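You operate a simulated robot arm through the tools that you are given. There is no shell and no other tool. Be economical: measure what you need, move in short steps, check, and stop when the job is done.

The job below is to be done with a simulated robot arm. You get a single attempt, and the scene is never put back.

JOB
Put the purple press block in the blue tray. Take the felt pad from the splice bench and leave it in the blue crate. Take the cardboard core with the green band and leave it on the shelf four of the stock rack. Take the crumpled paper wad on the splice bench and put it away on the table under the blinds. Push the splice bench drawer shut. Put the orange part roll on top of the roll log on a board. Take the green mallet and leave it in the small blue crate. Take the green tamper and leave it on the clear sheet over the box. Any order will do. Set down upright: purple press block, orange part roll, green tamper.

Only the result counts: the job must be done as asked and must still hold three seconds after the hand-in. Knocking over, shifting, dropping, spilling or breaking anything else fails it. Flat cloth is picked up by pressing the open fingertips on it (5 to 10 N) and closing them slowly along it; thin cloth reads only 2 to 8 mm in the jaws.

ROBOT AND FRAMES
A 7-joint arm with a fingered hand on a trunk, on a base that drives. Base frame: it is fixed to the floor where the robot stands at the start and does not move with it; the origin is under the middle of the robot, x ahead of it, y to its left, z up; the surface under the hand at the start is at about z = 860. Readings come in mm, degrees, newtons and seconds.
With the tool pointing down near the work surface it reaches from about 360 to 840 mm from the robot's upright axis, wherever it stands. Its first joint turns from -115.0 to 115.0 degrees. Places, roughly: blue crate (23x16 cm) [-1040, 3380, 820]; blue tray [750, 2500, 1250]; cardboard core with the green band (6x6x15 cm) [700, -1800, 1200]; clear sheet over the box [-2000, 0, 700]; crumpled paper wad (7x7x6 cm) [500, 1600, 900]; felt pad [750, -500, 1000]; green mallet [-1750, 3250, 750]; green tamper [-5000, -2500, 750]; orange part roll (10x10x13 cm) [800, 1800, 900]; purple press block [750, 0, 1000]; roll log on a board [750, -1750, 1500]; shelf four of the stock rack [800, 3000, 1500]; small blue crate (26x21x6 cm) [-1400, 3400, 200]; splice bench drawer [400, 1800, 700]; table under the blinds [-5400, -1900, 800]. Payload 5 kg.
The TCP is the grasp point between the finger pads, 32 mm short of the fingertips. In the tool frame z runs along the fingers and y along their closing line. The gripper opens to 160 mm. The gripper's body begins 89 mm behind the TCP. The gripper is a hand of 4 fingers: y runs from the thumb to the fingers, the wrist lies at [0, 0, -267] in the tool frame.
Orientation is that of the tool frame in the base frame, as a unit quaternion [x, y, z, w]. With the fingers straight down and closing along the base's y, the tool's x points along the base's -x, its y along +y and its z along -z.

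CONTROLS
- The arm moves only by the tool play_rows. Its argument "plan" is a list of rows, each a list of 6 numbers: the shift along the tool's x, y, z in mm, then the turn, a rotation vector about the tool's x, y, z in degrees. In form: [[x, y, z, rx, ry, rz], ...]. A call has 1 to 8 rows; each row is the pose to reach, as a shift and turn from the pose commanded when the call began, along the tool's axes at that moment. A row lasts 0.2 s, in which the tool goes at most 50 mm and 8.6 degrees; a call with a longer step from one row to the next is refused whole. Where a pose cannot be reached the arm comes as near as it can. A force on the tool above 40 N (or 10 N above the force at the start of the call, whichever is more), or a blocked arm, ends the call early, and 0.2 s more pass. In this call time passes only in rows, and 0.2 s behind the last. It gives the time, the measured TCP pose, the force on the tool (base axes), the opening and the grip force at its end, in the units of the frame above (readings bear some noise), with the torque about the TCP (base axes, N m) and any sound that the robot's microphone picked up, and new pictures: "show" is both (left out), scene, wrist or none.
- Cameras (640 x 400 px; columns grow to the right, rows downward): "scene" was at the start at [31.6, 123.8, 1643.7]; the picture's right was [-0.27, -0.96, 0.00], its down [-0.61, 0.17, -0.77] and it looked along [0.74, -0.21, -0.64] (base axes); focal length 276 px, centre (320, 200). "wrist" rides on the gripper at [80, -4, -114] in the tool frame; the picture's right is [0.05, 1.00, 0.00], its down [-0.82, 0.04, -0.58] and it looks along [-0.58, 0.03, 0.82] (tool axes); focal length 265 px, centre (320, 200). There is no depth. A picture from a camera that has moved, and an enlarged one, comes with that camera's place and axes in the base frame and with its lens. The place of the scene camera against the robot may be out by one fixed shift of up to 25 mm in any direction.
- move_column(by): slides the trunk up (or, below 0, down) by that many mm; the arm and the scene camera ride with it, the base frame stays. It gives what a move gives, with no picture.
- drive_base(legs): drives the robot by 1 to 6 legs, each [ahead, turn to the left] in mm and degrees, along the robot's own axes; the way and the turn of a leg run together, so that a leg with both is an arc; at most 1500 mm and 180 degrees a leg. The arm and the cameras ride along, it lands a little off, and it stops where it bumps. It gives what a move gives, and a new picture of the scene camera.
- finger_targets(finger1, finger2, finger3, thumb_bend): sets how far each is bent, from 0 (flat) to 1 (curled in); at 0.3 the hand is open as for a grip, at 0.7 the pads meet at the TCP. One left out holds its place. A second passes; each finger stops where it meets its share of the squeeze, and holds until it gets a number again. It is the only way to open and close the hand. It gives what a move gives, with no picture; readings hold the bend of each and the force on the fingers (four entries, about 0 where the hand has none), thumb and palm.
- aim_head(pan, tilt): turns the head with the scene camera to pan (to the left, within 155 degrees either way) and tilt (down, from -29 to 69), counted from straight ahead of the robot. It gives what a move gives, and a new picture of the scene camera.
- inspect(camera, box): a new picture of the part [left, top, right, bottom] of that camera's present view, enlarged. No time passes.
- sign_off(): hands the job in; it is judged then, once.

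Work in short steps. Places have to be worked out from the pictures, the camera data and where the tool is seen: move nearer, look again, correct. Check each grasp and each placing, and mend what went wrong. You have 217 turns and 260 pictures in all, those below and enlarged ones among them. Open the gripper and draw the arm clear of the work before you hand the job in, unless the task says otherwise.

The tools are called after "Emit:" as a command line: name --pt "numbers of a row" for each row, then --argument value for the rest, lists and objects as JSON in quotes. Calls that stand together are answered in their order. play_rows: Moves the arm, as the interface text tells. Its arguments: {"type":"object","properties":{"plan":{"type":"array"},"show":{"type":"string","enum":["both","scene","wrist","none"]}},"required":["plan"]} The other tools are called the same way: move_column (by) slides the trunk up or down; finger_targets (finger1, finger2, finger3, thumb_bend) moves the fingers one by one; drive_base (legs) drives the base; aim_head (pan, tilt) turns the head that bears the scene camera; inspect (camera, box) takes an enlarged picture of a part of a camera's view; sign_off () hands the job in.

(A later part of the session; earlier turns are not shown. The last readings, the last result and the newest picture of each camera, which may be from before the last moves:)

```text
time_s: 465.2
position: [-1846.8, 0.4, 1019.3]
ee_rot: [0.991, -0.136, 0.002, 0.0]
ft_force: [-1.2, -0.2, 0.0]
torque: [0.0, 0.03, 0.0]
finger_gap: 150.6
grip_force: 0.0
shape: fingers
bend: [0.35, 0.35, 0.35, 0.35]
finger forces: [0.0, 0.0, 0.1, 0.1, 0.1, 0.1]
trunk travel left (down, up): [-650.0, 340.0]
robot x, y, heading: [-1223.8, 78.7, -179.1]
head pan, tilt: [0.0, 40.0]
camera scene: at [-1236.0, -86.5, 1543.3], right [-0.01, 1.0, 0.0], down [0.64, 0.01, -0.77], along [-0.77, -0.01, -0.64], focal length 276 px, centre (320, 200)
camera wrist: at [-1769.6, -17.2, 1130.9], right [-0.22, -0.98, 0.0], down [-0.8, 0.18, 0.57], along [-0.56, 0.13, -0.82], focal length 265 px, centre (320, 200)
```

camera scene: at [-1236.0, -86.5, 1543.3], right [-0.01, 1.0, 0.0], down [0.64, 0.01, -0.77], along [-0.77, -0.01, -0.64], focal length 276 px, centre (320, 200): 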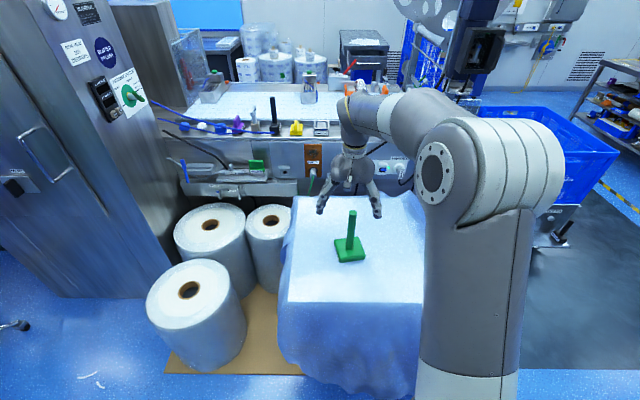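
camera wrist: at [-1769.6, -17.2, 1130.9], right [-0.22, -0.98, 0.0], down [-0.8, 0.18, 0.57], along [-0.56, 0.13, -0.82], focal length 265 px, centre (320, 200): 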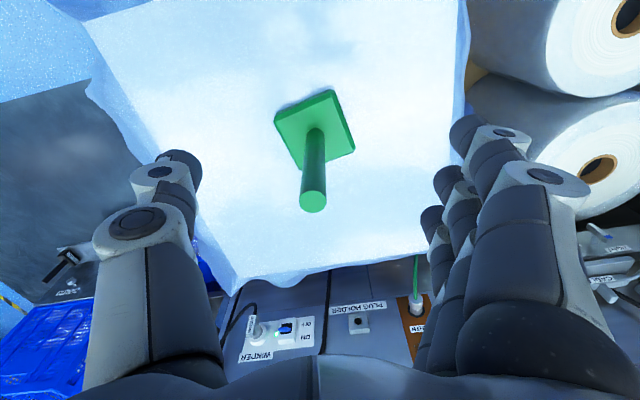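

The tamper stands upright on the sheet. Next the felt pad: I straighten and raise the hand and drive back to the bench at y≈−560.

Emit:
play_rows --pt "20 0 -40 0 0 -5.5" --pt "40 0 -80 0 0 -11" --pt "60 0 -120 0 0 -16" --show "none"

Emit:
drive_base --legs '[[-850, 0], [0, 89.3], [640, 0], [0, 90]]'

Emit:
move_column --by 100

Emit:
aim_head --pan 0 --tilt 35

```text
time_s: 466.0
position: [-1789.7, -15.1, 1137.5]
ee_rot: [1.0, 0.005, 0.003, -0.001]
ft_force: [0.9, -0.7, 0.1]
torque: [0.03, -0.02, -0.01]
finger_gap: 150.6
grip_force: 0.1
shape: fingers
bend: [0.35, 0.35, 0.35, 0.35]
finger forces: [0.0, 0.0, 0.1, 0.0, 0.0, 0.0]
trunk travel left (down, up): [-650.0, 340.0]
robot x, y, heading: [-1224.2, 84.0, -179.5]
head pan, tilt: [0.0, 40.0]
```

```text
time_s: 481.3
position: [193.4, -473.5, 1137.7]
ee_rot: [0.015, 1.0, -0.001, -0.002]
ft_force: [-0.6, 0.2, 0.8]
torque: [-0.04, 0.02, 0.03]
finger_gap: 150.6
grip_force: 0.0
shape: fingers
bend: [0.35, 0.35, 0.35, 0.35]
finger forces: [0.0, 0.1, 0.0, 0.1, 0.0, 0.0]
trunk travel left (down, up): [-650.0, 340.0]
robot x, y, heading: [-375.7, -553.4, -1.3]
head pan, tilt: [0.0, 40.0]
camera scene: at [-338.9, -402.8, 1543.3], right [-0.02, -1.0, 0.0], down [-0.64, 0.02, -0.77], along [0.77, -0.02, -0.64], focal length 276 px, centre (320, 200)
```

scene: 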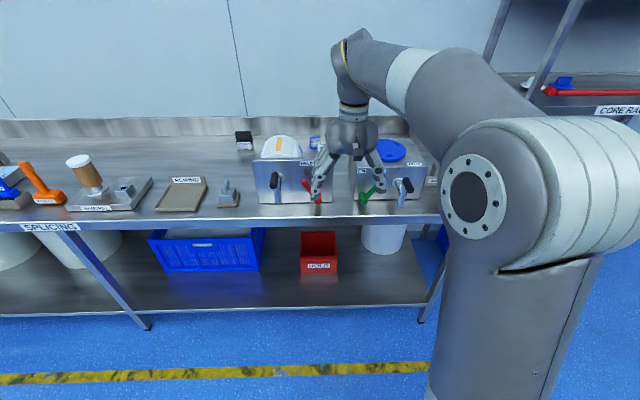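

```text
time_s: 482.6
position: [193.7, -475.1, 1236.9]
ee_rot: [0.015, 1.0, -0.001, -0.003]
ft_force: [-0.1, -0.3, -0.4]
torque: [0.0, -0.01, 0.03]
finger_gap: 150.8
grip_force: 0.2
shape: fingers
bend: [0.35, 0.35, 0.35, 0.35]
finger forces: [0.0, 0.0, 0.1, 0.0, 0.0, 0.0]
trunk travel left (down, up): [-750.0, 240.0]
robot x, y, heading: [-377.0, -552.6, -1.2]
head pan, tilt: [0.0, 40.0]
```

```text
time_s: 483.3
position: [193.0, -474.8, 1237.3]
ee_rot: [0.014, 1.0, -0.001, -0.001]
ft_force: [0.4, 0.5, 0.9]
torque: [-0.01, 0.0, 0.01]
finger_gap: 150.5
grip_force: 0.1
shape: fingers
bend: [0.35, 0.35, 0.35, 0.35]
finger forces: [0.1, 0.0, 0.1, 0.1, 0.1, 0.1]
trunk travel left (down, up): [-750.0, 240.0]
robot x, y, heading: [-375.7, -547.5, -1.1]
head pan, tilt: [0.0, 35.0]
camera scene: at [-335.8, -403.1, 1650.8], right [-0.02, -1.0, 0.0], down [-0.57, 0.01, -0.82], along [0.82, -0.02, -0.57], focal length 276 px, centre (320, 200)
```

scene: 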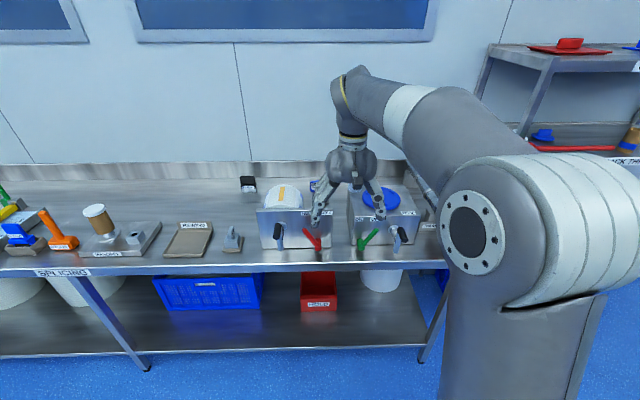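

I drive forward and move the hand above the pad's estimated place (795, −620).

Emit:
drive_base --legs '[[390, 1]]'

Emit:
play_rows --pt "-35 -35 0 0 0 0" --pt "-70 -70 0 0 0 0" --pt "-105 -105 0 0 0 0" --pt "-140 -130 0 0 0 0" --pt "-170 -145 20 0 0 0"

```text
time_s: 485.8
position: [583.6, -470.2, 1237.1]
ee_rot: [0.005, 1.0, -0.001, -0.003]
ft_force: [-0.1, 0.1, 0.9]
torque: [-0.01, 0.02, -0.01]
finger_gap: 150.4
grip_force: 0.0
shape: fingers
bend: [0.35, 0.35, 0.35, 0.35]
finger forces: [0.1, 0.1, 0.0, 0.0, 0.1, 0.1]
trunk travel left (down, up): [-750.0, 240.0]
robot x, y, heading: [13.7, -552.5, -0.4]
head pan, tilt: [0.0, 35.0]
camera scene: at [54.2, -408.4, 1650.8], right [-0.01, -1.0, 0.0], down [-0.57, 0.0, -0.82], along [0.82, 0.0, -0.57], focal length 276 px, centre (320, 200)
```

scene: 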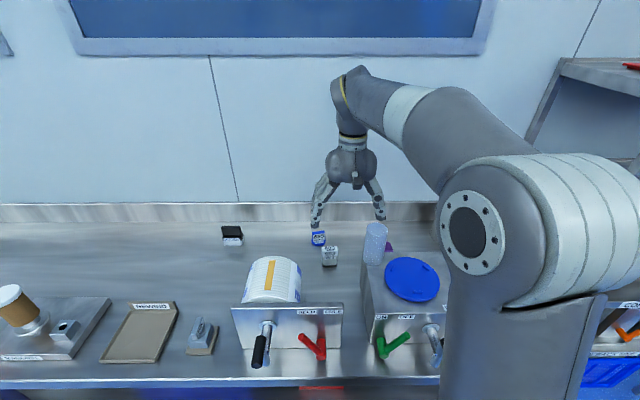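

```text
time_s: 486.9
position: [753.0, -618.3, 1216.4]
ee_rot: [0.005, 1.0, -0.001, -0.003]
ft_force: [0.7, -0.4, -0.2]
torque: [0.03, 0.02, -0.01]
finger_gap: 150.9
grip_force: 0.0
shape: fingers
bend: [0.35, 0.35, 0.35, 0.35]
finger forces: [0.0, 0.1, 0.1, 0.0, 0.0, 0.0]
trunk travel left (down, up): [-750.0, 240.0]
robot x, y, heading: [18.0, -555.8, -0.5]
head pan, tilt: [0.0, 35.0]
camera scene: at [55.1, -408.9, 1650.9], right [-0.01, -1.0, 0.0], down [-0.57, 0.0, -0.82], along [0.82, 0.0, -0.57], focal length 276 px, centre (320, 200)
camera wrist: at [673.5, -620.8, 1329.2], right [-0.04, 1.0, 0.0], down [0.82, 0.03, 0.57], along [0.57, 0.02, -0.82], focal length 265 px, centre (320, 200)
```

scene: 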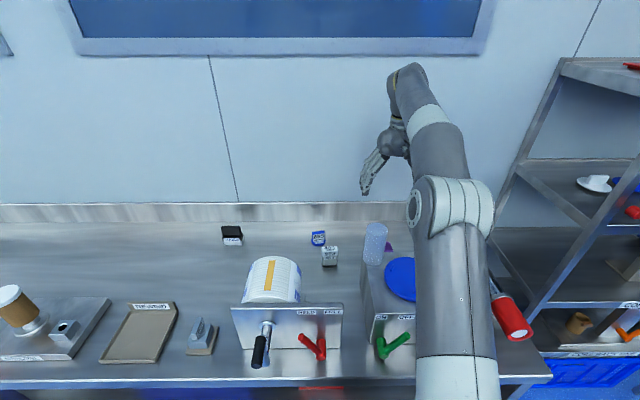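
wrist: 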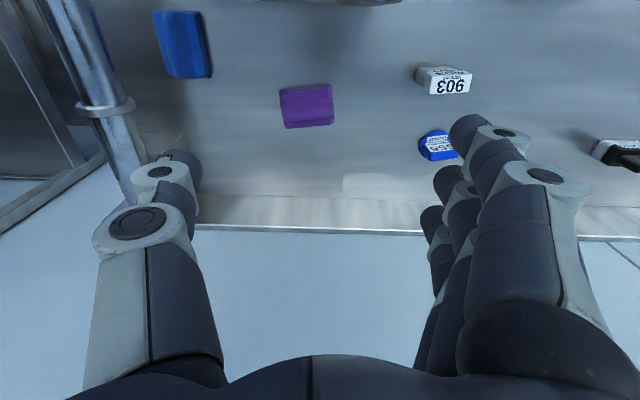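

I see a purple pad and a blue block; I zoom to tell which is the felt pad.

Emit:
inspect --camera "wrist" --box '[130, 0, 370, 150]'

```text
2.67 times, centred on (250, 75) of wrist
camera zoom: at [673.5, -620.8, 1329.2], right [-0.04, 1.0, 0.0], down [0.82, 0.03, 0.57], along [0.57, 0.02, -0.82], focal length 708 px, centre (507, 533)
```

zoom: 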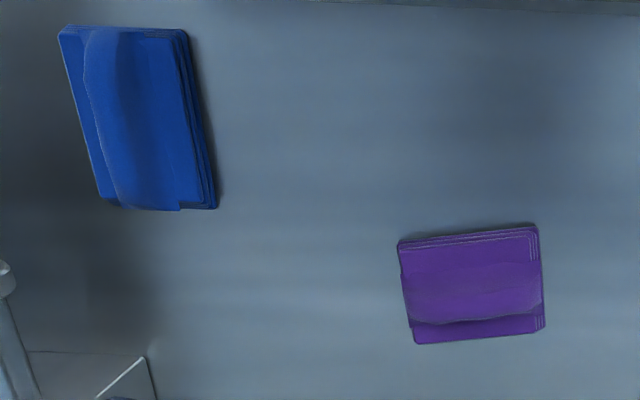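

The purple folded pad at about (798, −635) fits the given place best. I move over it and lower.

Emit:
finger_targets --finger1 0.42 --finger2 0.42 --finger3 0.42 --thumb_bend 0.42

Emit:
play_rows --pt "-25 -8 30 0 0 0" --pt "-45 -16 70 0 0 0" --pt "-45 -16 115 0 0 0" --pt "-45 -16 160 0 0 0" --pt "-45 -16 205 0 0 0" --pt "-45 -16 240 0 0 0" --show "wrist"

```text
time_s: 487.9
position: [753.1, -617.3, 1218.5]
ee_rot: [0.004, 1.0, -0.001, -0.003]
ft_force: [-0.4, -0.5, -0.6]
torque: [-0.01, -0.01, 0.01]
finger_gap: 124.4
grip_force: 0.0
shape: fingers
bend: [0.42, 0.42, 0.42, 0.42]
finger forces: [0.1, 0.0, 0.0, 0.0, 0.0, 0.1]
trunk travel left (down, up): [-750.0, 240.0]
robot x, y, heading: [15.9, -553.9, -0.2]
head pan, tilt: [0.0, 35.0]
```

```text
time_s: 489.4
position: [797.3, -634.0, 976.1]
ee_rot: [0.005, 1.0, 0.0, -0.003]
ft_force: [0.1, -0.1, -0.4]
torque: [0.03, 0.01, -0.04]
finger_gap: 124.2
grip_force: 0.0
shape: fingers
bend: [0.42, 0.42, 0.42, 0.42]
finger forces: [0.0, 0.1, 0.1, 0.1, 0.0, 0.1]
trunk travel left (down, up): [-750.0, 240.0]
robot x, y, heading: [15.0, -556.8, -0.3]
head pan, tilt: [0.0, 35.0]
camera wrist: at [716.0, -636.6, 1089.0], right [-0.04, 1.0, 0.0], down [0.82, 0.03, 0.57], along [0.57, 0.02, -0.82], focal length 265 px, centre (320, 200)
```

wrist: 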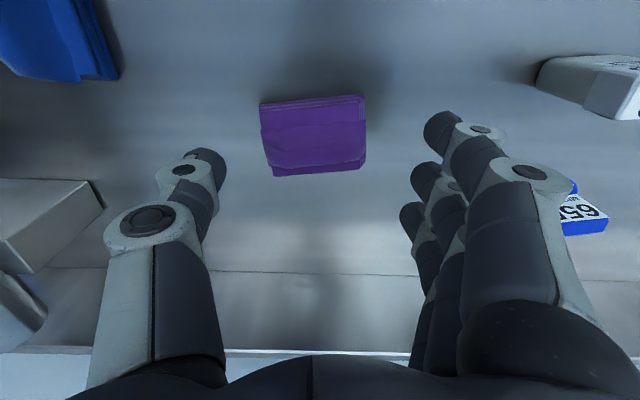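

Well aligned. I descend around the pad until the fingertips nearly touch the bench.

Emit:
play_rows --pt "0 -5 30 0 0 0" --pt "0 -5 60 0 0 0" --pt "0 -5 75 0 0 0" --show "wrist"

Emit:
play_rows --pt "0 0 5 0 0 0" --pt "0 0 9 0 0 0" --pt "0 0 13 0 0 0" --show "wrist"

```text
time_s: 490.1
position: [796.7, -638.2, 900.8]
ee_rot: [0.005, 1.0, -0.001, -0.002]
ft_force: [0.4, 0.7, 0.6]
torque: [0.0, 0.01, -0.02]
finger_gap: 124.1
grip_force: 0.2
shape: fingers
bend: [0.42, 0.42, 0.42, 0.42]
finger forces: [0.1, 0.0, 0.0, 0.0, 0.0, 0.0]
trunk travel left (down, up): [-750.0, 240.0]
robot x, y, heading: [14.9, -553.0, -0.4]
head pan, tilt: [0.0, 35.0]
camera wrist: at [715.2, -641.9, 1014.4], right [-0.04, 1.0, 0.0], down [0.82, 0.03, 0.57], along [0.57, 0.02, -0.82], focal length 265 px, centre (320, 200)
```

wrist: 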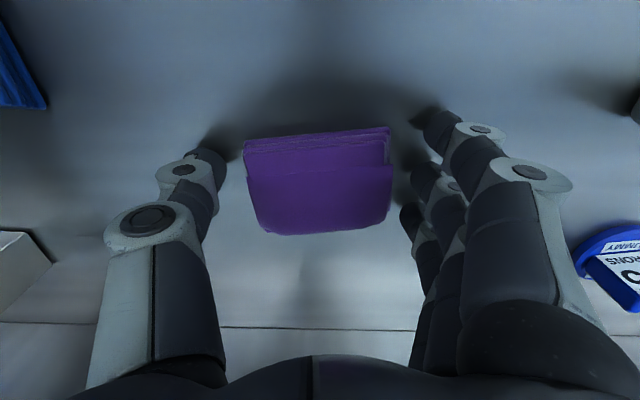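

```text
time_s: 491.0
position: [798.8, -639.3, 898.0]
ee_rot: [0.007, 1.0, 0.0, 0.005]
ft_force: [-0.3, -0.4, 16.7]
torque: [0.92, 0.31, -0.09]
finger_gap: 125.4
grip_force: 8.3
shape: fingers
bend: [0.42, 0.41, 0.42, 0.42]
finger forces: [9.7, 3.8, 0.9, 0.0, 1.7, 0.0]
trunk travel left (down, up): [-750.0, 240.0]
robot x, y, heading: [16.4, -557.1, -0.5]
head pan, tilt: [0.0, 35.0]
stopped in row 3: the force on the tool passed its limit at 42 N (the readings are from after the stop); the commanded pose is now the measured one
camera wrist: at [716.1, -642.5, 1009.6], right [-0.04, 1.0, 0.0], down [0.81, 0.03, 0.59], along [0.59, 0.02, -0.81], focal length 265 px, centre (320, 200)
```

wrist: 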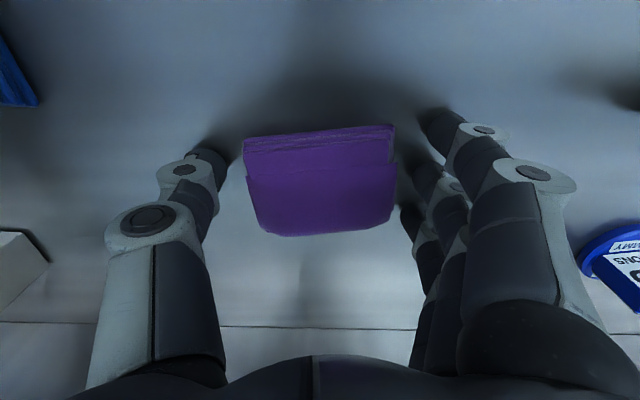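

Fingertips touch the bench. I ease up 3 mm and close slowly along the pad.

Emit:
play_rows --pt "0 0 -3 0 0 0" --show "none"

Emit:
finger_targets --finger1 0.5 --finger2 0.5 --finger3 0.5 --thumb_bend 0.5

Emit:
finger_targets --finger1 0.65 --finger2 0.65 --finger3 0.65 --thumb_bend 0.65

Emit:
inspect --camera "wrist" --box '[0, 0, 640, 400]'

```text
time_s: 491.4
position: [798.3, -640.4, 898.5]
ee_rot: [0.006, 1.0, 0.0, 0.003]
ft_force: [2.7, -0.5, 11.4]
torque: [0.65, -0.07, -0.19]
finger_gap: 125.4
grip_force: 5.7
shape: fingers
bend: [0.41, 0.41, 0.42, 0.42]
finger forces: [4.1, 3.0, 3.3, 0.1, 1.0, 0.0]
trunk travel left (down, up): [-750.0, 240.0]
robot x, y, heading: [10.6, -556.1, -0.3]
head pan, tilt: [0.0, 35.0]
```

```text
time_s: 492.4
position: [796.5, -639.6, 900.0]
ee_rot: [0.006, 1.0, -0.001, 0.004]
ft_force: [4.9, 6.6, 27.1]
torque: [1.27, 0.1, -0.26]
finger_gap: 102.8
grip_force: 15.7
shape: fingers
bend: [0.47, 0.48, 0.48, 0.49]
finger forces: [11.0, 8.5, 4.6, 0.0, 7.5, 0.0]
trunk travel left (down, up): [-750.0, 240.0]
robot x, y, heading: [14.0, -556.3, -0.4]
head pan, tilt: [0.0, 35.0]
```

```text
time_s: 493.4
position: [797.6, -641.9, 898.9]
ee_rot: [0.007, 1.0, -0.002, 0.003]
ft_force: [3.5, -2.8, 27.7]
torque: [1.49, -0.29, -0.17]
finger_gap: 85.8
grip_force: 37.9
shape: fingers
bend: [0.59, 0.5, 0.48, 0.57]
finger forces: [19.7, 17.1, 16.3, 0.1, 22.2, 0.0]
trunk travel left (down, up): [-750.0, 240.0]
robot x, y, heading: [12.5, -555.4, -0.2]
head pan, tilt: [0.0, 35.0]
```

```text
1.00 times, centred on (320, 200) of wrist (not enlarged: the box is as wide or as high as the picture)
camera zoom: at [714.9, -643.7, 1011.1], right [-0.04, 1.0, 0.0], down [0.81, 0.03, 0.58], along [0.58, 0.02, -0.81], focal length 265 px, centre (320, 200)
```

zoom: 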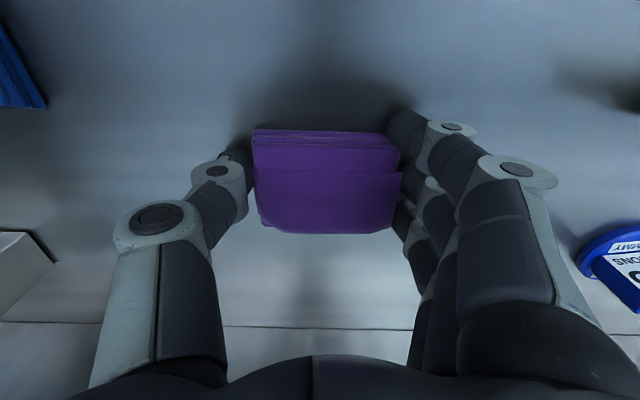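

The pad is gripped by its sides. I lift and check.

Emit:
play_rows --pt "0 0 -10 0 0 0" --pt "0 0 -40 0 0 0" --pt "0 0 -85 0 0 0" --pt "0 0 -130 0 0 0"

```text
time_s: 494.4
position: [796.1, -639.0, 1025.4]
ee_rot: [0.007, 1.0, -0.001, 0.001]
ft_force: [-0.7, 0.0, -0.2]
torque: [0.01, 0.0, -0.02]
finger_gap: 85.8
grip_force: 24.9
shape: fingers
bend: [0.59, 0.5, 0.48, 0.57]
finger forces: [12.0, 8.0, 7.7, 0.0, 22.3, 0.0]
trunk travel left (down, up): [-750.0, 240.0]
robot x, y, heading: [15.1, -552.7, -0.5]
head pan, tilt: [0.0, 35.0]
camera scene: at [52.8, -408.4, 1650.8], right [-0.01, -1.0, 0.0], down [-0.57, 0.0, -0.82], along [0.82, -0.01, -0.57], focal length 276 px, centre (320, 200)
camera wrist: at [715.1, -642.2, 1138.4], right [-0.04, 1.0, 0.0], down [0.81, 0.03, 0.58], along [0.58, 0.02, -0.81], focal length 265 px, centre (320, 200)
```

scene: 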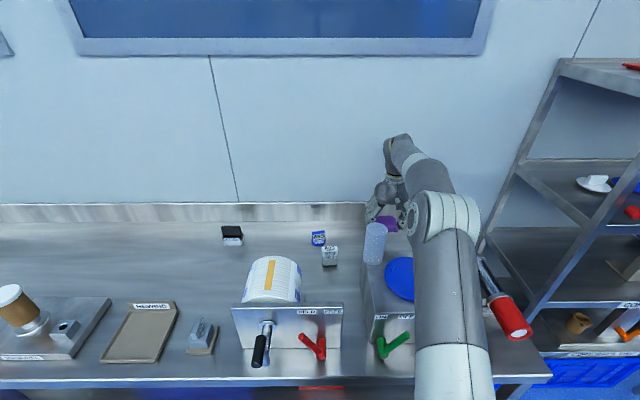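
wrist: 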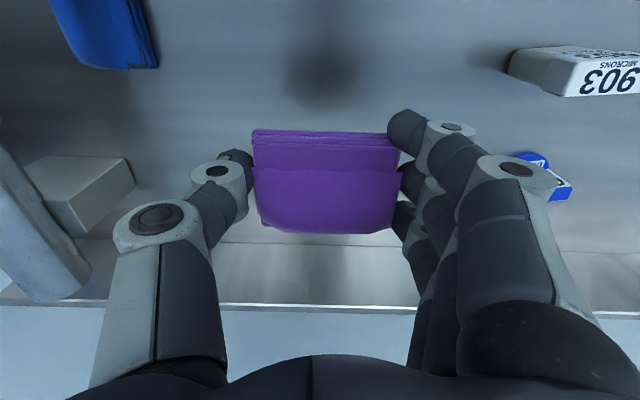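

The felt pad is held. I raise and retract it, then drive to the north table.

Emit:
play_rows --pt "0 0 -45 0 0 0" --pt "0 0 -90 0 0 0" --pt "35 10 -125 0 0 0" --pt "75 20 -150 0 0 0" --pt "120 30 -170 0 0 0" --pt "165 40 -180 0 0 0" --pt "210 50 -180 0 0 0" --pt "255 60 -180 0 0 0" --show "none"

Emit:
drive_base --legs '[[-400, 0], [0, 101.7], [1100, 0], [1100, 0], [950, 0], [0, -11.7]]'

Emit:
aim_head --pan 0 --tilt 35

```text
refused: row 3 steps farther than a row can; nothing moved
```

```text
time_s: 495.7
position: [699.5, -643.7, 1029.2]
ee_rot: [0.009, 1.0, -0.006, 0.015]
ft_force: [7.3, -2.4, -0.9]
torque: [0.01, -0.1, -0.29]
finger_gap: 85.1
grip_force: 28.7
shape: fingers
bend: [0.58, 0.5, 0.48, 0.57]
finger forces: [20.1, 7.6, 7.6, 0.1, 22.6, 0.1]
trunk travel left (down, up): [-750.0, 240.0]
robot x, y, heading: [-92.2, -555.6, -0.2]
head pan, tilt: [0.0, 35.0]
stopped in leg 1: the force on the tool passed its limit at 113 N (the readings are from after the stop); the commanded pose is now the measured one
camera scene: at [-51.2, -407.9, 1650.8], right [-0.01, -1.0, 0.0], down [-0.57, 0.0, -0.82], along [0.82, -0.01, -0.57], focal length 276 px, centre (320, 200)
```

scene: 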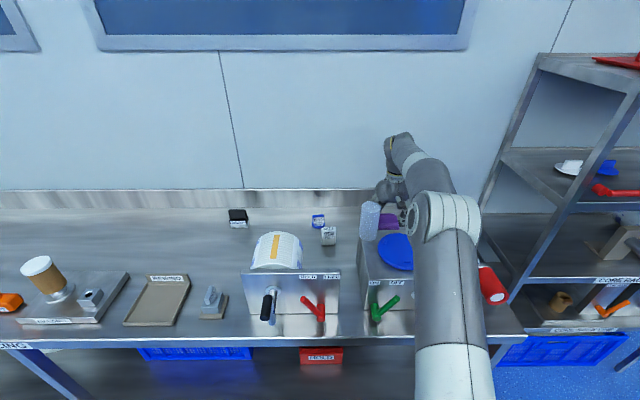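

```text
time_s: 496.3
position: [699.4, -644.6, 1029.2]
ee_rot: [0.01, 1.0, -0.006, 0.014]
ft_force: [8.9, -3.4, -0.9]
torque: [0.07, -0.06, -0.41]
finger_gap: 85.3
grip_force: 30.8
shape: fingers
bend: [0.58, 0.5, 0.48, 0.57]
finger forces: [22.5, 7.4, 7.5, 0.1, 22.6, 0.0]
trunk travel left (down, up): [-750.0, 240.0]
robot x, y, heading: [-92.0, -555.1, 0.0]
head pan, tilt: [0.0, 35.0]
camera scene: at [-51.0, -408.4, 1650.9], right [-0.01, -1.0, 0.0], down [-0.57, 0.0, -0.82], along [0.82, -0.01, -0.57], focal length 276 px, centre (320, 200)
```

scene: 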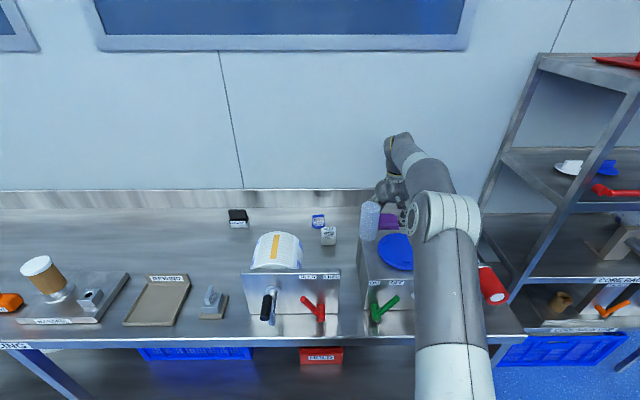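

The refused row left the hand low and the drive bumped the crank box. I first relieve the contact forward, then raise, and check what happened.

Emit:
play_rows --pt "-15 0 0 0 0 0" --pt "-30 0 0 0 0 0" --pt "-30 0 -45 0 0 0" --pt "-30 0 -90 0 0 0" --pt "-30 0 -135 0 0 0" --pt "-30 0 -180 0 0 0" --show "both"

Emit:
inspect --camera "scene" --box '[300, 180, 520, 345]'

```text
time_s: 497.7
position: [688.6, -609.4, 1193.8]
ee_rot: [0.01, 1.0, -0.006, 0.015]
ft_force: [-0.4, 1.3, 0.9]
torque: [-0.05, -0.09, 0.0]
finger_gap: 85.3
grip_force: 23.9
shape: fingers
bend: [0.58, 0.5, 0.48, 0.57]
finger forces: [11.6, 7.3, 7.6, 0.0, 21.3, 0.1]
out of reach, approached as far as the arm can: row 4, 5, 6
trunk travel left (down, up): [-750.0, 240.0]
robot x, y, heading: [-88.5, -557.2, -0.4]
head pan, tilt: [0.0, 35.0]
camera scene: at [-57.5, -406.8, 1650.8], right [-0.01, -1.0, 0.0], down [-0.57, 0.0, -0.82], along [0.82, -0.01, -0.57], focal length 276 px, centre (320, 200)
camera wrist: at [603.0, -609.8, 1304.0], right [-0.03, 1.0, -0.01], down [0.8, 0.03, 0.6], along [0.6, 0.01, -0.8], focal length 265 px, centre (320, 200)
```

scene: 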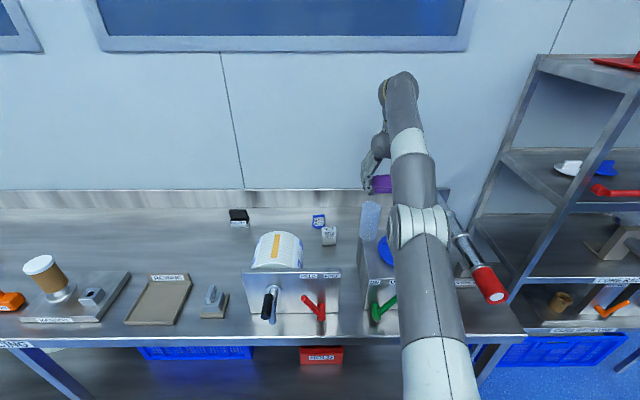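
wrist: 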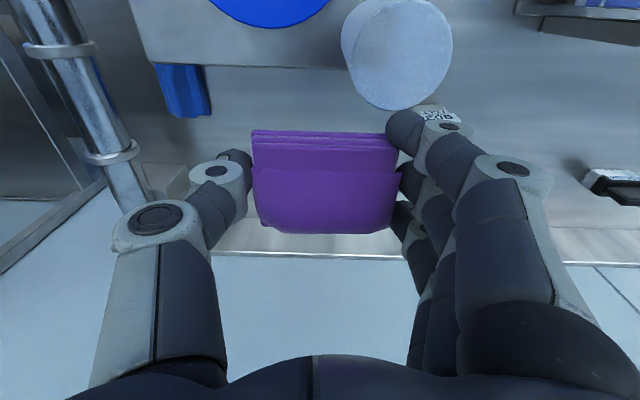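

```text
2.42 times, centred on (410, 262) of scene
camera zoom: at [-57.5, -406.8, 1650.8], right [-0.01, -1.0, 0.0], down [-0.57, 0.0, -0.82], along [0.82, -0.01, -0.57], focal length 668 px, centre (102, 48)
```

zoom: 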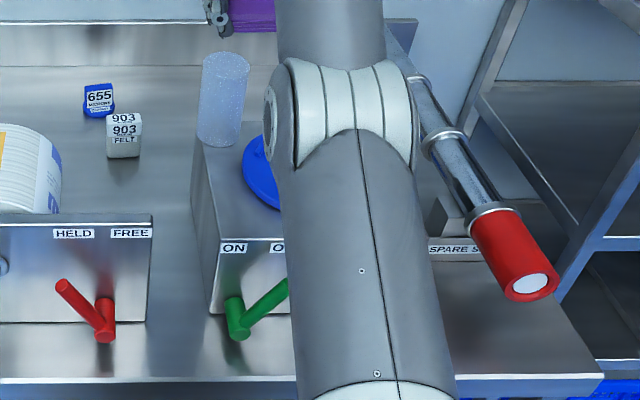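

I notice a white block labelled "903 … FELT". I take a closer look to decide which object is the felt pad.

Emit:
inspect --camera "scene" --box '[305, 205, 345, 250]'

Emit:
inspect --camera "scene" --box '[350, 160, 420, 280]'

```text
8.89 times, centred on (325, 228) of scene
camera zoom: at [-57.5, -406.8, 1650.8], right [-0.01, -1.0, 0.0], down [-0.57, 0.0, -0.82], along [0.82, -0.01, -0.57], focal length 2451 px, centre (276, -44)
```

zoom: 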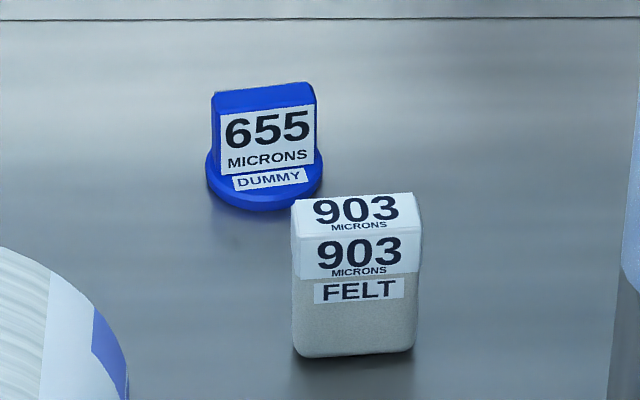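

```text
3.33 times, centred on (385, 220) of scene
camera zoom: at [-57.5, -406.8, 1650.8], right [-0.01, -1.0, 0.0], down [-0.57, 0.0, -0.82], along [0.82, -0.01, -0.57], focal length 919 px, centre (103, 133)
```

zoom: 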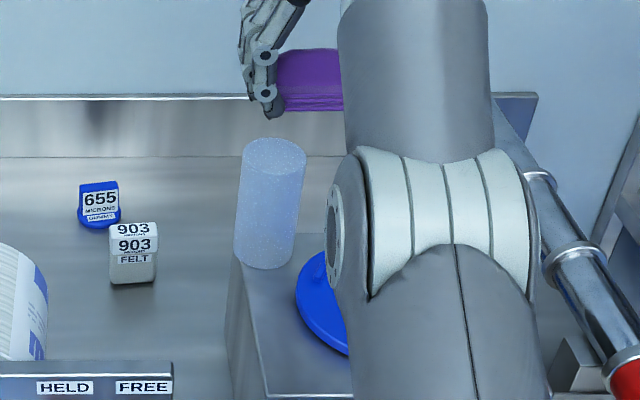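

The white block labelled "FELT" (at y≈−480) is the felt pad, in the same labelling style as PRESS, BRUSH and TAMPER; the purple cloth is not. I take the cloth back to exactly where it lay: forward 103 mm first.

Emit:
drive_base --legs '[[103, 0]]'

```text
time_s: 498.9
position: [796.4, -611.8, 1189.9]
ee_rot: [0.01, 1.0, -0.005, 0.014]
ft_force: [1.7, 0.0, -0.1]
torque: [0.0, 0.05, 0.0]
finger_gap: 85.3
grip_force: 23.7
shape: fingers
bend: [0.58, 0.5, 0.48, 0.57]
finger forces: [11.5, 7.3, 7.6, 0.0, 21.4, 0.0]
trunk travel left (down, up): [-750.0, 240.0]
robot x, y, heading: [16.8, -554.4, -0.2]
head pan, tilt: [0.0, 35.0]
camera scene: at [53.1, -408.6, 1650.8], right [-0.01, -1.0, 0.0], down [-0.57, 0.0, -0.82], along [0.82, -0.01, -0.57], focal length 276 px, centre (320, 200)
```

scene: 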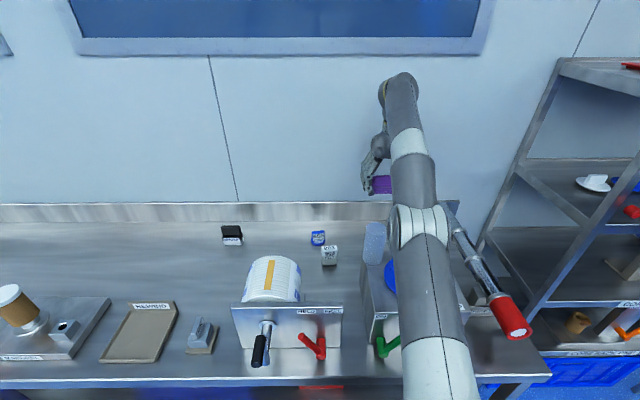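

The box, cylinder and roller look unmoved compared with the earlier picture. I straighten the hand and lower the cloth to its old place (797, −640).

Emit:
play_rows --pt "0 -15 10 -0.3 0.8 0" --pt "0 -29 30 -0.6 1.6 0" --pt "0 -29 78 -0.6 1.6 0" --pt "0 -29 126 -0.6 1.6 0" --pt "0 -29 174 -0.6 1.6 0" --pt "0 -29 222 -0.6 1.6 0" --pt "0 -29 262 -0.6 1.6 0" --show "wrist"

```text
time_s: 500.5
position: [801.8, -643.1, 928.7]
ee_rot: [0.011, 1.0, 0.0, 0.0]
ft_force: [0.2, 0.5, -0.7]
torque: [0.04, -0.01, 0.02]
finger_gap: 84.8
grip_force: 23.1
shape: fingers
bend: [0.58, 0.5, 0.48, 0.57]
finger forces: [11.4, 7.0, 7.3, 0.1, 20.4, 0.0]
trunk travel left (down, up): [-750.0, 240.0]
robot x, y, heading: [10.0, -557.3, -0.1]
head pan, tilt: [0.0, 35.0]
camera wrist: at [721.0, -646.0, 1040.7], right [-0.03, 1.0, 0.0], down [0.82, 0.03, 0.58], along [0.58, 0.02, -0.82], focal length 265 px, centre (320, 200)
```

wrist: 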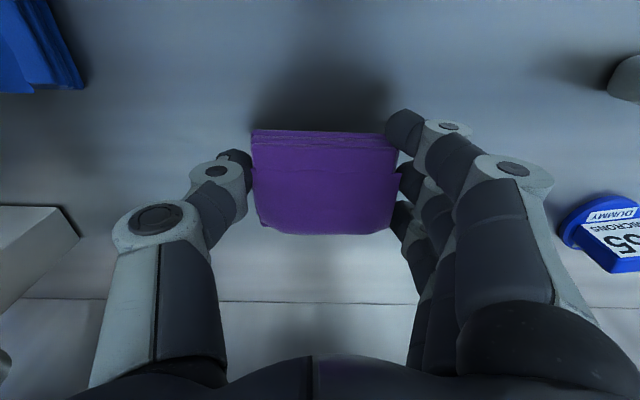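

I also undo the small shift and turn that gripping caused (about 4 mm and 6°), then lower to contact.

Emit:
play_rows --pt "4 -3 8 0 0 -6" --pt "4 -3 18 0 0 -6" --pt "4 -3 25 0 0 -6" --show "none"

Emit:
play_rows --pt "0 0 2 0 0 0" --pt "0 0 4 0 0 0" --show "none"

```text
time_s: 501.3
position: [798.4, -645.8, 903.2]
ee_rot: [-0.042, 0.999, -0.001, 0.0]
ft_force: [0.9, 0.0, -0.4]
torque: [0.03, 0.0, 0.01]
finger_gap: 85.0
grip_force: 22.5
shape: fingers
bend: [0.58, 0.5, 0.48, 0.57]
finger forces: [11.3, 6.9, 7.1, 0.0, 20.3, 0.0]
trunk travel left (down, up): [-750.0, 240.0]
robot x, y, heading: [12.3, -555.3, -0.3]
head pan, tilt: [0.0, 35.0]
```

```text
time_s: 501.9
position: [798.3, -647.3, 899.7]
ee_rot: [-0.044, 0.999, -0.001, 0.0]
ft_force: [-0.1, -0.4, -0.7]
torque: [0.03, -0.04, -0.03]
finger_gap: 84.8
grip_force: 23.3
shape: fingers
bend: [0.58, 0.5, 0.48, 0.57]
finger forces: [11.5, 7.1, 7.2, 0.0, 20.4, 0.0]
trunk travel left (down, up): [-750.0, 240.0]
robot x, y, heading: [8.5, -556.6, -0.4]
head pan, tilt: [0.0, 35.0]
```

Nearly at bench level; 2 mm more, then release and lift.

Emit:
play_rows --pt "0 0 2 0 0 0" --show "none"

Emit:
finger_targets --finger1 0.42 --finger2 0.42 --finger3 0.42 --thumb_bend 0.42

Emit:
play_rows --pt "0 0 -30 0 0 0" --pt "0 0 -78 0 0 0" --pt "0 0 -126 0 0 0" --pt "0 0 -174 0 0 0" --pt "0 0 -222 0 0 0" --pt "0 0 -270 0 0 0" --pt "0 0 -315 0 0 6" --show "both"

```text
time_s: 502.3
position: [797.8, -647.2, 899.7]
ee_rot: [-0.043, 0.999, 0.0, 0.001]
ft_force: [-0.8, -0.7, 7.9]
torque: [0.43, -0.13, 0.03]
finger_gap: 84.9
grip_force: 26.1
shape: fingers
bend: [0.58, 0.5, 0.48, 0.57]
finger forces: [12.7, 7.0, 12.3, 0.0, 20.4, 0.1]
trunk travel left (down, up): [-750.0, 240.0]
robot x, y, heading: [11.8, -555.7, -0.6]
head pan, tilt: [0.0, 35.0]
```

```text
time_s: 503.3
position: [797.9, -646.9, 898.5]
ee_rot: [-0.044, 0.999, 0.0, 0.0]
ft_force: [-0.4, -2.1, 8.2]
torque: [0.39, 0.26, 0.15]
finger_gap: 121.6
grip_force: 3.4
shape: fingers
bend: [0.43, 0.42, 0.42, 0.42]
finger forces: [7.2, 0.0, 0.0, 0.1, 0.3, 0.1]
trunk travel left (down, up): [-750.0, 240.0]
robot x, y, heading: [13.1, -557.3, -0.3]
head pan, tilt: [0.0, 35.0]
```

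```text
time_s: 504.9
position: [782.9, -633.2, 1196.3]
ee_rot: [-0.004, 1.0, 0.0, 0.001]
ft_force: [0.1, -0.5, 0.0]
torque: [0.03, 0.09, 0.0]
finger_gap: 122.9
grip_force: 0.0
shape: fingers
bend: [0.42, 0.42, 0.42, 0.42]
finger forces: [0.0, 0.0, 0.1, 0.0, 0.0, 0.0]
out of reach, approached as far as the arm can: row 6, 7
trunk travel left (down, up): [-750.0, 240.0]
robot x, y, heading: [12.1, -554.5, -0.7]
head pan, tilt: [0.0, 35.0]
camera scene: at [51.6, -409.7, 1651.0], right [-0.01, -1.0, 0.0], down [-0.57, 0.0, -0.82], along [0.82, -0.01, -0.57], focal length 276 px, centre (320, 200)
camera wrist: at [702.0, -637.2, 1309.2], right [-0.06, 1.0, 0.0], down [0.81, 0.05, 0.58], along [0.58, 0.03, -0.82], focal length 265 px, centre (320, 200)
```

scene: 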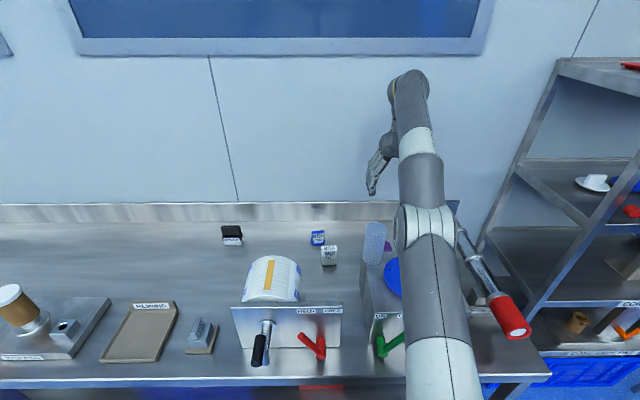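
wrist: 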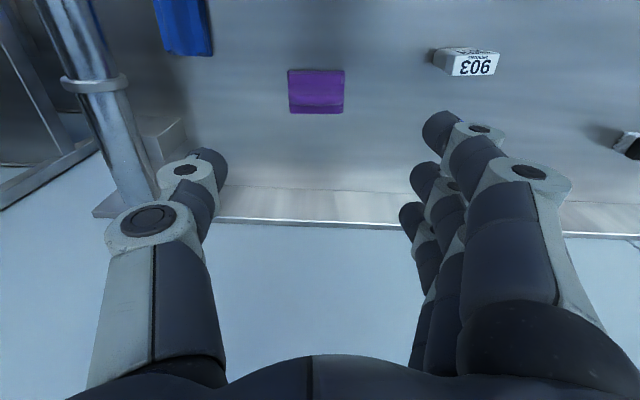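

The cloth is back within a few millimetres. Now the real felt pad at about (747, −426): I move over it at height and descend partway.

Emit:
play_rows --pt "7 42 0 0 0 0" --pt "14 84 0 0 0 0" --pt "21 126 0 0 0 0" --pt "28 168 5 0 0 0" --pt "34 205 15 0 0 0" --pt "34 207 60 0 0 0" --pt "34 207 108 0 0 0" --pt "34 207 150 0 0 0" --show "wrist"

```text
time_s: 506.7
position: [816.0, -411.1, 1060.1]
ee_rot: [0.01, 1.0, 0.0, -0.001]
ft_force: [-0.3, -0.5, -0.2]
torque: [0.03, 0.02, 0.02]
finger_gap: 123.3
grip_force: 0.1
shape: fingers
bend: [0.42, 0.42, 0.42, 0.42]
finger forces: [0.0, 0.0, 0.1, 0.1, 0.1, 0.0]
out of reach, approached as far as the arm can: row 1, 2, 3, 4, 5, 6, 7, 8
trunk travel left (down, up): [-750.0, 240.0]
robot x, y, heading: [10.9, -553.1, -0.6]
head pan, tilt: [0.0, 35.0]
camera wrist: at [736.0, -412.9, 1175.0], right [-0.03, 1.0, 0.0], down [0.82, 0.03, 0.57], along [0.57, 0.02, -0.82], focal length 265 px, centre (320, 200)
```

wrist: 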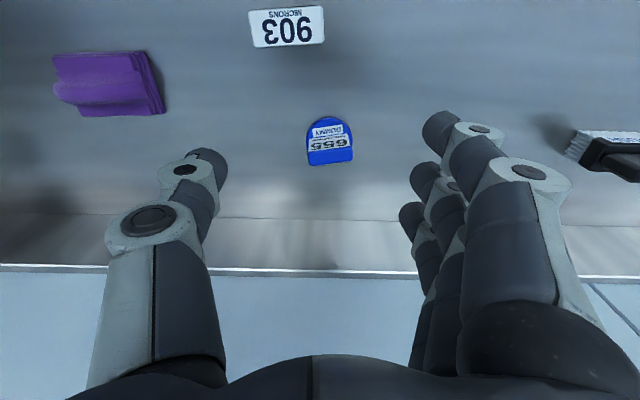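

The felt block is at about (745, −437). I shift over it and look.

Emit:
play_rows --pt "36 -13 0 0 0 0" --pt "71 -26 10 0 0 0" --pt "71 -26 50 0 0 0" --show "wrist"

```text
time_s: 507.5
position: [826.7, -424.4, 1028.1]
ee_rot: [0.01, 1.0, -0.001, -0.002]
ft_force: [-0.1, 0.0, 0.3]
torque: [-0.01, 0.06, 0.03]
finger_gap: 122.7
grip_force: 0.0
shape: fingers
bend: [0.42, 0.42, 0.42, 0.42]
finger forces: [0.1, 0.0, 0.0, 0.1, 0.1, 0.0]
out of reach, approached as far as the arm can: row 1, 2, 3
trunk travel left (down, up): [-750.0, 240.0]
robot x, y, heading: [10.9, -557.1, -0.5]
head pan, tilt: [0.0, 35.0]
camera wrist: at [746.5, -426.1, 1139.9], right [-0.03, 1.0, 0.0], down [0.82, 0.03, 0.57], along [0.57, 0.02, -0.82], focal length 265 px, centre (320, 200)
```

wrist: 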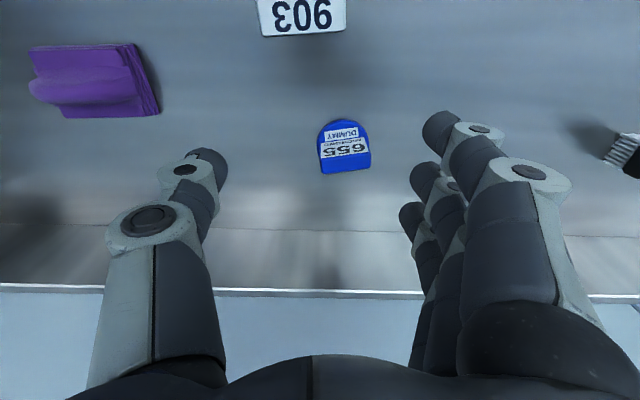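

The arm is not following the command; I test with a small move back toward me.

Emit:
play_rows --pt "20 0 0 0 0 0" --show "none"

```text
time_s: 507.9
position: [825.6, -418.9, 1032.9]
ee_rot: [0.009, 1.0, -0.001, -0.003]
ft_force: [-0.1, 0.6, -0.1]
torque: [-0.02, 0.0, -0.03]
finger_gap: 122.9
grip_force: 0.1
shape: fingers
bend: [0.42, 0.42, 0.42, 0.42]
finger forces: [0.0, 0.0, 0.0, 0.0, 0.1, 0.1]
out of reach, approached as far as the arm can: row 1
trunk travel left (down, up): [-750.0, 240.0]
robot x, y, heading: [14.6, -551.1, -0.3]
head pan, tilt: [0.0, 35.0]
```

I try a larger retreat to get the arm unstuck: up and back.

Emit:
play_rows --pt "30 0 -40 0 0 0" --pt "60 0 -80 0 0 0" --pt "100 0 -100 0 0 0" --pt "140 0 -110 0 0 0" --show "scene"

```text
time_s: 508.9
position: [775.3, -394.2, 1171.5]
ee_rot: [0.01, 1.0, -0.001, -0.001]
ft_force: [-0.1, -0.2, 0.2]
torque: [-0.01, -0.01, -0.01]
finger_gap: 123.0
grip_force: 0.1
shape: fingers
bend: [0.42, 0.42, 0.42, 0.42]
finger forces: [0.0, 0.0, 0.1, 0.1, 0.1, 0.0]
out of reach, approached as far as the arm can: row 1, 2, 3, 4
trunk travel left (down, up): [-750.0, 240.0]
robot x, y, heading: [10.7, -556.7, -0.5]
head pan, tilt: [0.0, 35.0]
camera scene: at [51.2, -407.8, 1650.7], right [-0.01, -1.0, 0.0], down [-0.57, 0.0, -0.82], along [0.82, -0.01, -0.57], focal length 276 px, centre (320, 200)
```

scene: 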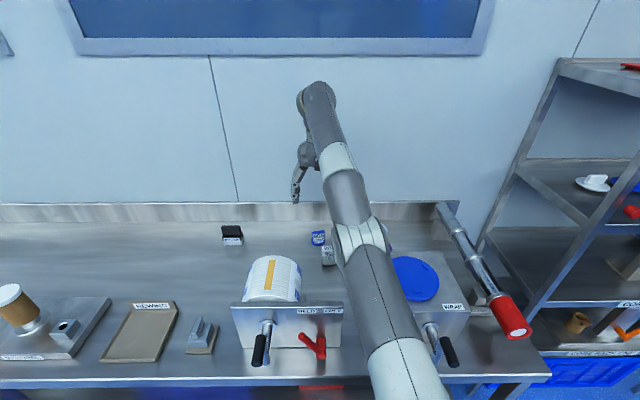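

The arm is stretched straight (singular). I keep commanding back toward the robot to bend the elbow.

Emit:
play_rows --pt "45 0 0 0 0 0" --pt "90 0 0 0 0 0" --pt "135 0 0 0 0 0" --pt "180 0 0 0 0 0" --show "none"

Emit:
play_rows --pt "40 0 0 0 0 0" --pt "80 0 0 0 0 0" --show "scene"

```text
time_s: 509.9
position: [749.5, -367.2, 1214.5]
ee_rot: [0.01, 1.0, 0.0, -0.002]
ft_force: [0.2, 0.2, -0.4]
torque: [0.02, 0.03, 0.03]
finger_gap: 122.7
grip_force: 0.0
shape: fingers
bend: [0.42, 0.42, 0.42, 0.42]
finger forces: [0.0, 0.1, 0.0, 0.0, 0.0, 0.0]
out of reach, approached as far as the arm can: row 1, 2, 3, 4
trunk travel left (down, up): [-750.0, 240.0]
robot x, y, heading: [12.6, -556.5, -0.3]
head pan, tilt: [0.0, 35.0]
```

```text
time_s: 510.5
position: [730.0, -337.0, 1233.8]
ee_rot: [0.008, 1.0, -0.002, 0.001]
ft_force: [-1.8, 1.0, -0.2]
torque: [-0.09, -0.07, -0.01]
finger_gap: 122.8
grip_force: 0.0
shape: fingers
bend: [0.42, 0.42, 0.42, 0.42]
finger forces: [0.0, 0.0, 0.0, 0.0, 0.0, 0.1]
out of reach, approached as far as the arm can: row 1, 2
trunk travel left (down, up): [-750.0, 240.0]
robot x, y, heading: [18.7, -555.7, -0.0]
head pan, tilt: [0.0, 35.0]
camera scene: at [49.3, -405.2, 1650.5], right [-0.01, -1.0, 0.0], down [-0.57, 0.0, -0.82], along [0.82, -0.01, -0.57], focal length 276 px, centre (320, 200)
```

scene: 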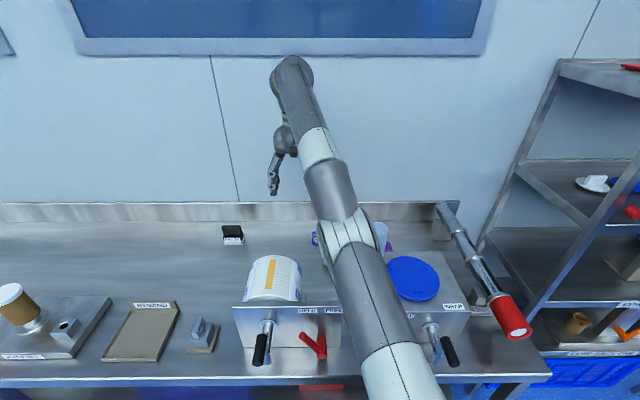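

The elbow is straight, a singular pose the solver cannot leave by pulling inward. I try to break it by tilting the wrist.

Emit:
play_rows --pt "0 0 0 0 -8 0" --pt "0 0 0 0 -16 0" --pt "0 0 0 0 -24 0" --pt "0 0 0 0 -32 0" --pt "0 0 0 0 -40 0" --show "scene"

```text
time_s: 511.7
position: [866.4, -277.3, 1313.7]
ee_rot: [0.01, 0.941, -0.005, 0.338]
ft_force: [0.4, 1.1, 1.4]
torque: [0.0, -0.01, 0.0]
finger_gap: 122.7
grip_force: 0.1
shape: fingers
bend: [0.42, 0.42, 0.42, 0.42]
finger forces: [0.0, 0.1, 0.0, 0.1, 0.1, 0.0]
out of reach, approached as far as the arm can: row 1, 2, 3, 4, 5
trunk travel left (down, up): [-750.0, 240.0]
robot x, y, heading: [9.6, -558.5, -0.3]
head pan, tilt: [0.0, 35.0]
camera scene: at [51.5, -407.7, 1650.8], right [-0.01, -1.0, 0.0], down [-0.57, 0.0, -0.82], along [0.82, -0.01, -0.57], focal length 276 px, centre (320, 200)
```

scene: 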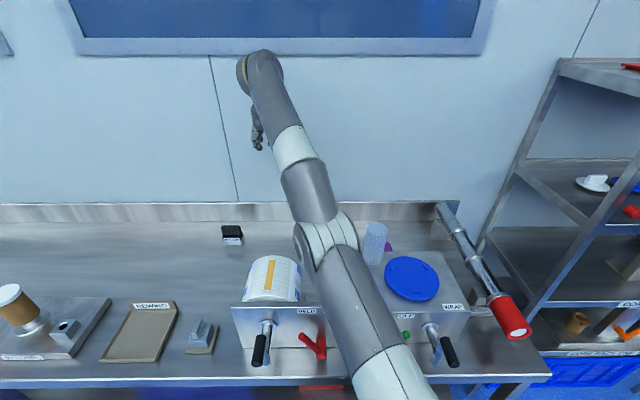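

I back the base away to have free room, then command a comfortable central pose to recover the arm.

Emit:
drive_base --legs '[[-300, 0]]'

Emit:
play_rows --pt "-30 -27 25 0 8 0" --pt "-60 -54 50 0 16 0" --pt "-90 -81 76 0 24 0" --pt "-122 -108 102 0 32 0" --pt "-153 -135 129 0 40 0" --show "scene"

```text
time_s: 513.8
position: [562.3, -275.2, 1314.8]
ee_rot: [0.009, 0.941, -0.005, 0.338]
ft_force: [0.1, 0.6, -0.5]
torque: [-0.02, -0.02, 0.02]
finger_gap: 122.8
grip_force: 0.2
shape: fingers
bend: [0.42, 0.42, 0.42, 0.42]
finger forces: [0.0, 0.0, 0.0, 0.0, 0.0, 0.0]
trunk travel left (down, up): [-750.0, 240.0]
robot x, y, heading: [-289.0, -556.7, -0.3]
head pan, tilt: [0.0, 35.0]
camera scene: at [-251.3, -406.3, 1650.9], right [-0.01, -1.0, 0.0], down [-0.57, 0.0, -0.82], along [0.82, -0.01, -0.57], focal length 276 px, centre (320, 200)
```

scene: 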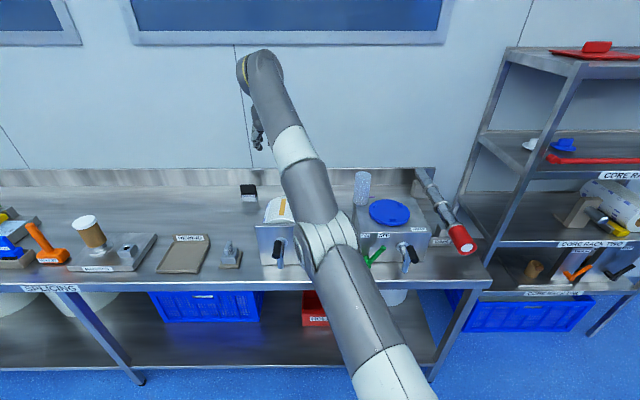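

```text
time_s: 515.0
position: [455.8, -401.1, 1200.1]
ee_rot: [0.009, 1.0, -0.003, 0.0]
ft_force: [-1.8, 1.3, 0.6]
torque: [-0.21, -0.23, 0.03]
finger_gap: 123.6
grip_force: 0.0
shape: fingers
bend: [0.42, 0.42, 0.42, 0.42]
finger forces: [0.1, 0.0, 0.0, 0.0, 0.0, 0.0]
out of reach, approached as far as the arm can: row 1, 2, 3, 4, 5
trunk travel left (down, up): [-750.0, 240.0]
robot x, y, heading: [-288.3, -552.7, -0.4]
head pan, tilt: [0.0, 35.0]
camera scene: at [-256.8, -401.7, 1650.5], right [-0.01, -1.0, 0.0], down [-0.57, 0.0, -0.82], along [0.82, -0.01, -0.57], focal length 276 px, centre (320, 200)
```

scene: 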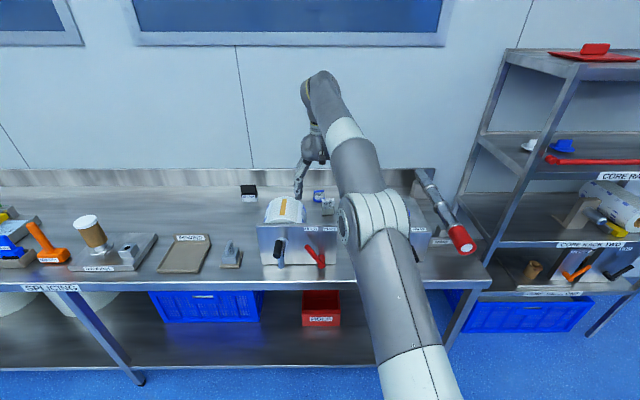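

It is responding again. I continue inward and down a little.

Emit:
play_rows --pt "25 -25 20 0 0 0" --pt "50 -50 40 0 0 0" --pt "75 -75 60 0 0 0" --pt "100 -100 80 0 0 0" --show "none"

Emit:
play_rows --pt "0 -25 20 0 0 0" --pt "0 -50 40 0 0 0" --show "none"

```text
time_s: 516.0
position: [357.2, -507.4, 1118.2]
ee_rot: [0.01, 1.0, -0.001, -0.004]
ft_force: [-0.8, -0.5, 0.0]
torque: [0.05, -0.02, -0.02]
finger_gap: 123.5
grip_force: 0.1
shape: fingers
bend: [0.42, 0.42, 0.42, 0.42]
finger forces: [0.0, 0.0, 0.0, 0.0, 0.1, 0.0]
trunk travel left (down, up): [-750.0, 240.0]
robot x, y, heading: [-288.1, -554.3, -0.5]
head pan, tilt: [0.0, 35.0]
```

```text
time_s: 516.5
position: [357.2, -556.3, 1077.2]
ee_rot: [0.011, 1.0, -0.002, -0.005]
ft_force: [0.7, -0.6, 0.0]
torque: [0.03, -0.04, 0.02]
finger_gap: 123.6
grip_force: 0.0
shape: fingers
bend: [0.42, 0.42, 0.42, 0.42]
finger forces: [0.1, 0.1, 0.0, 0.1, 0.0, 0.0]
trunk travel left (down, up): [-750.0, 240.0]
robot x, y, heading: [-286.2, -554.9, -0.4]
head pan, tilt: [0.0, 35.0]
```

Recovered. I raise the hand and align it with the felt block's y, then drive forward 345 mm.

Emit:
play_rows --pt "10 30 -35 0 0 0" --pt "20 60 -70 0 0 0" --pt "25 90 -95 0 0 0" --pt "30 118 -105 0 0 0" --show "none"

```text
time_s: 517.5
position: [329.1, -436.6, 1183.0]
ee_rot: [0.01, 1.0, -0.001, -0.004]
ft_force: [0.1, 0.9, -0.4]
torque: [0.02, 0.03, 0.0]
finger_gap: 123.6
grip_force: 0.0
shape: fingers
bend: [0.42, 0.42, 0.42, 0.42]
finger forces: [0.0, 0.1, 0.0, 0.0, 0.1, 0.0]
trunk travel left (down, up): [-750.0, 240.0]
robot x, y, heading: [-287.6, -553.6, -0.4]
head pan, tilt: [0.0, 35.0]
```

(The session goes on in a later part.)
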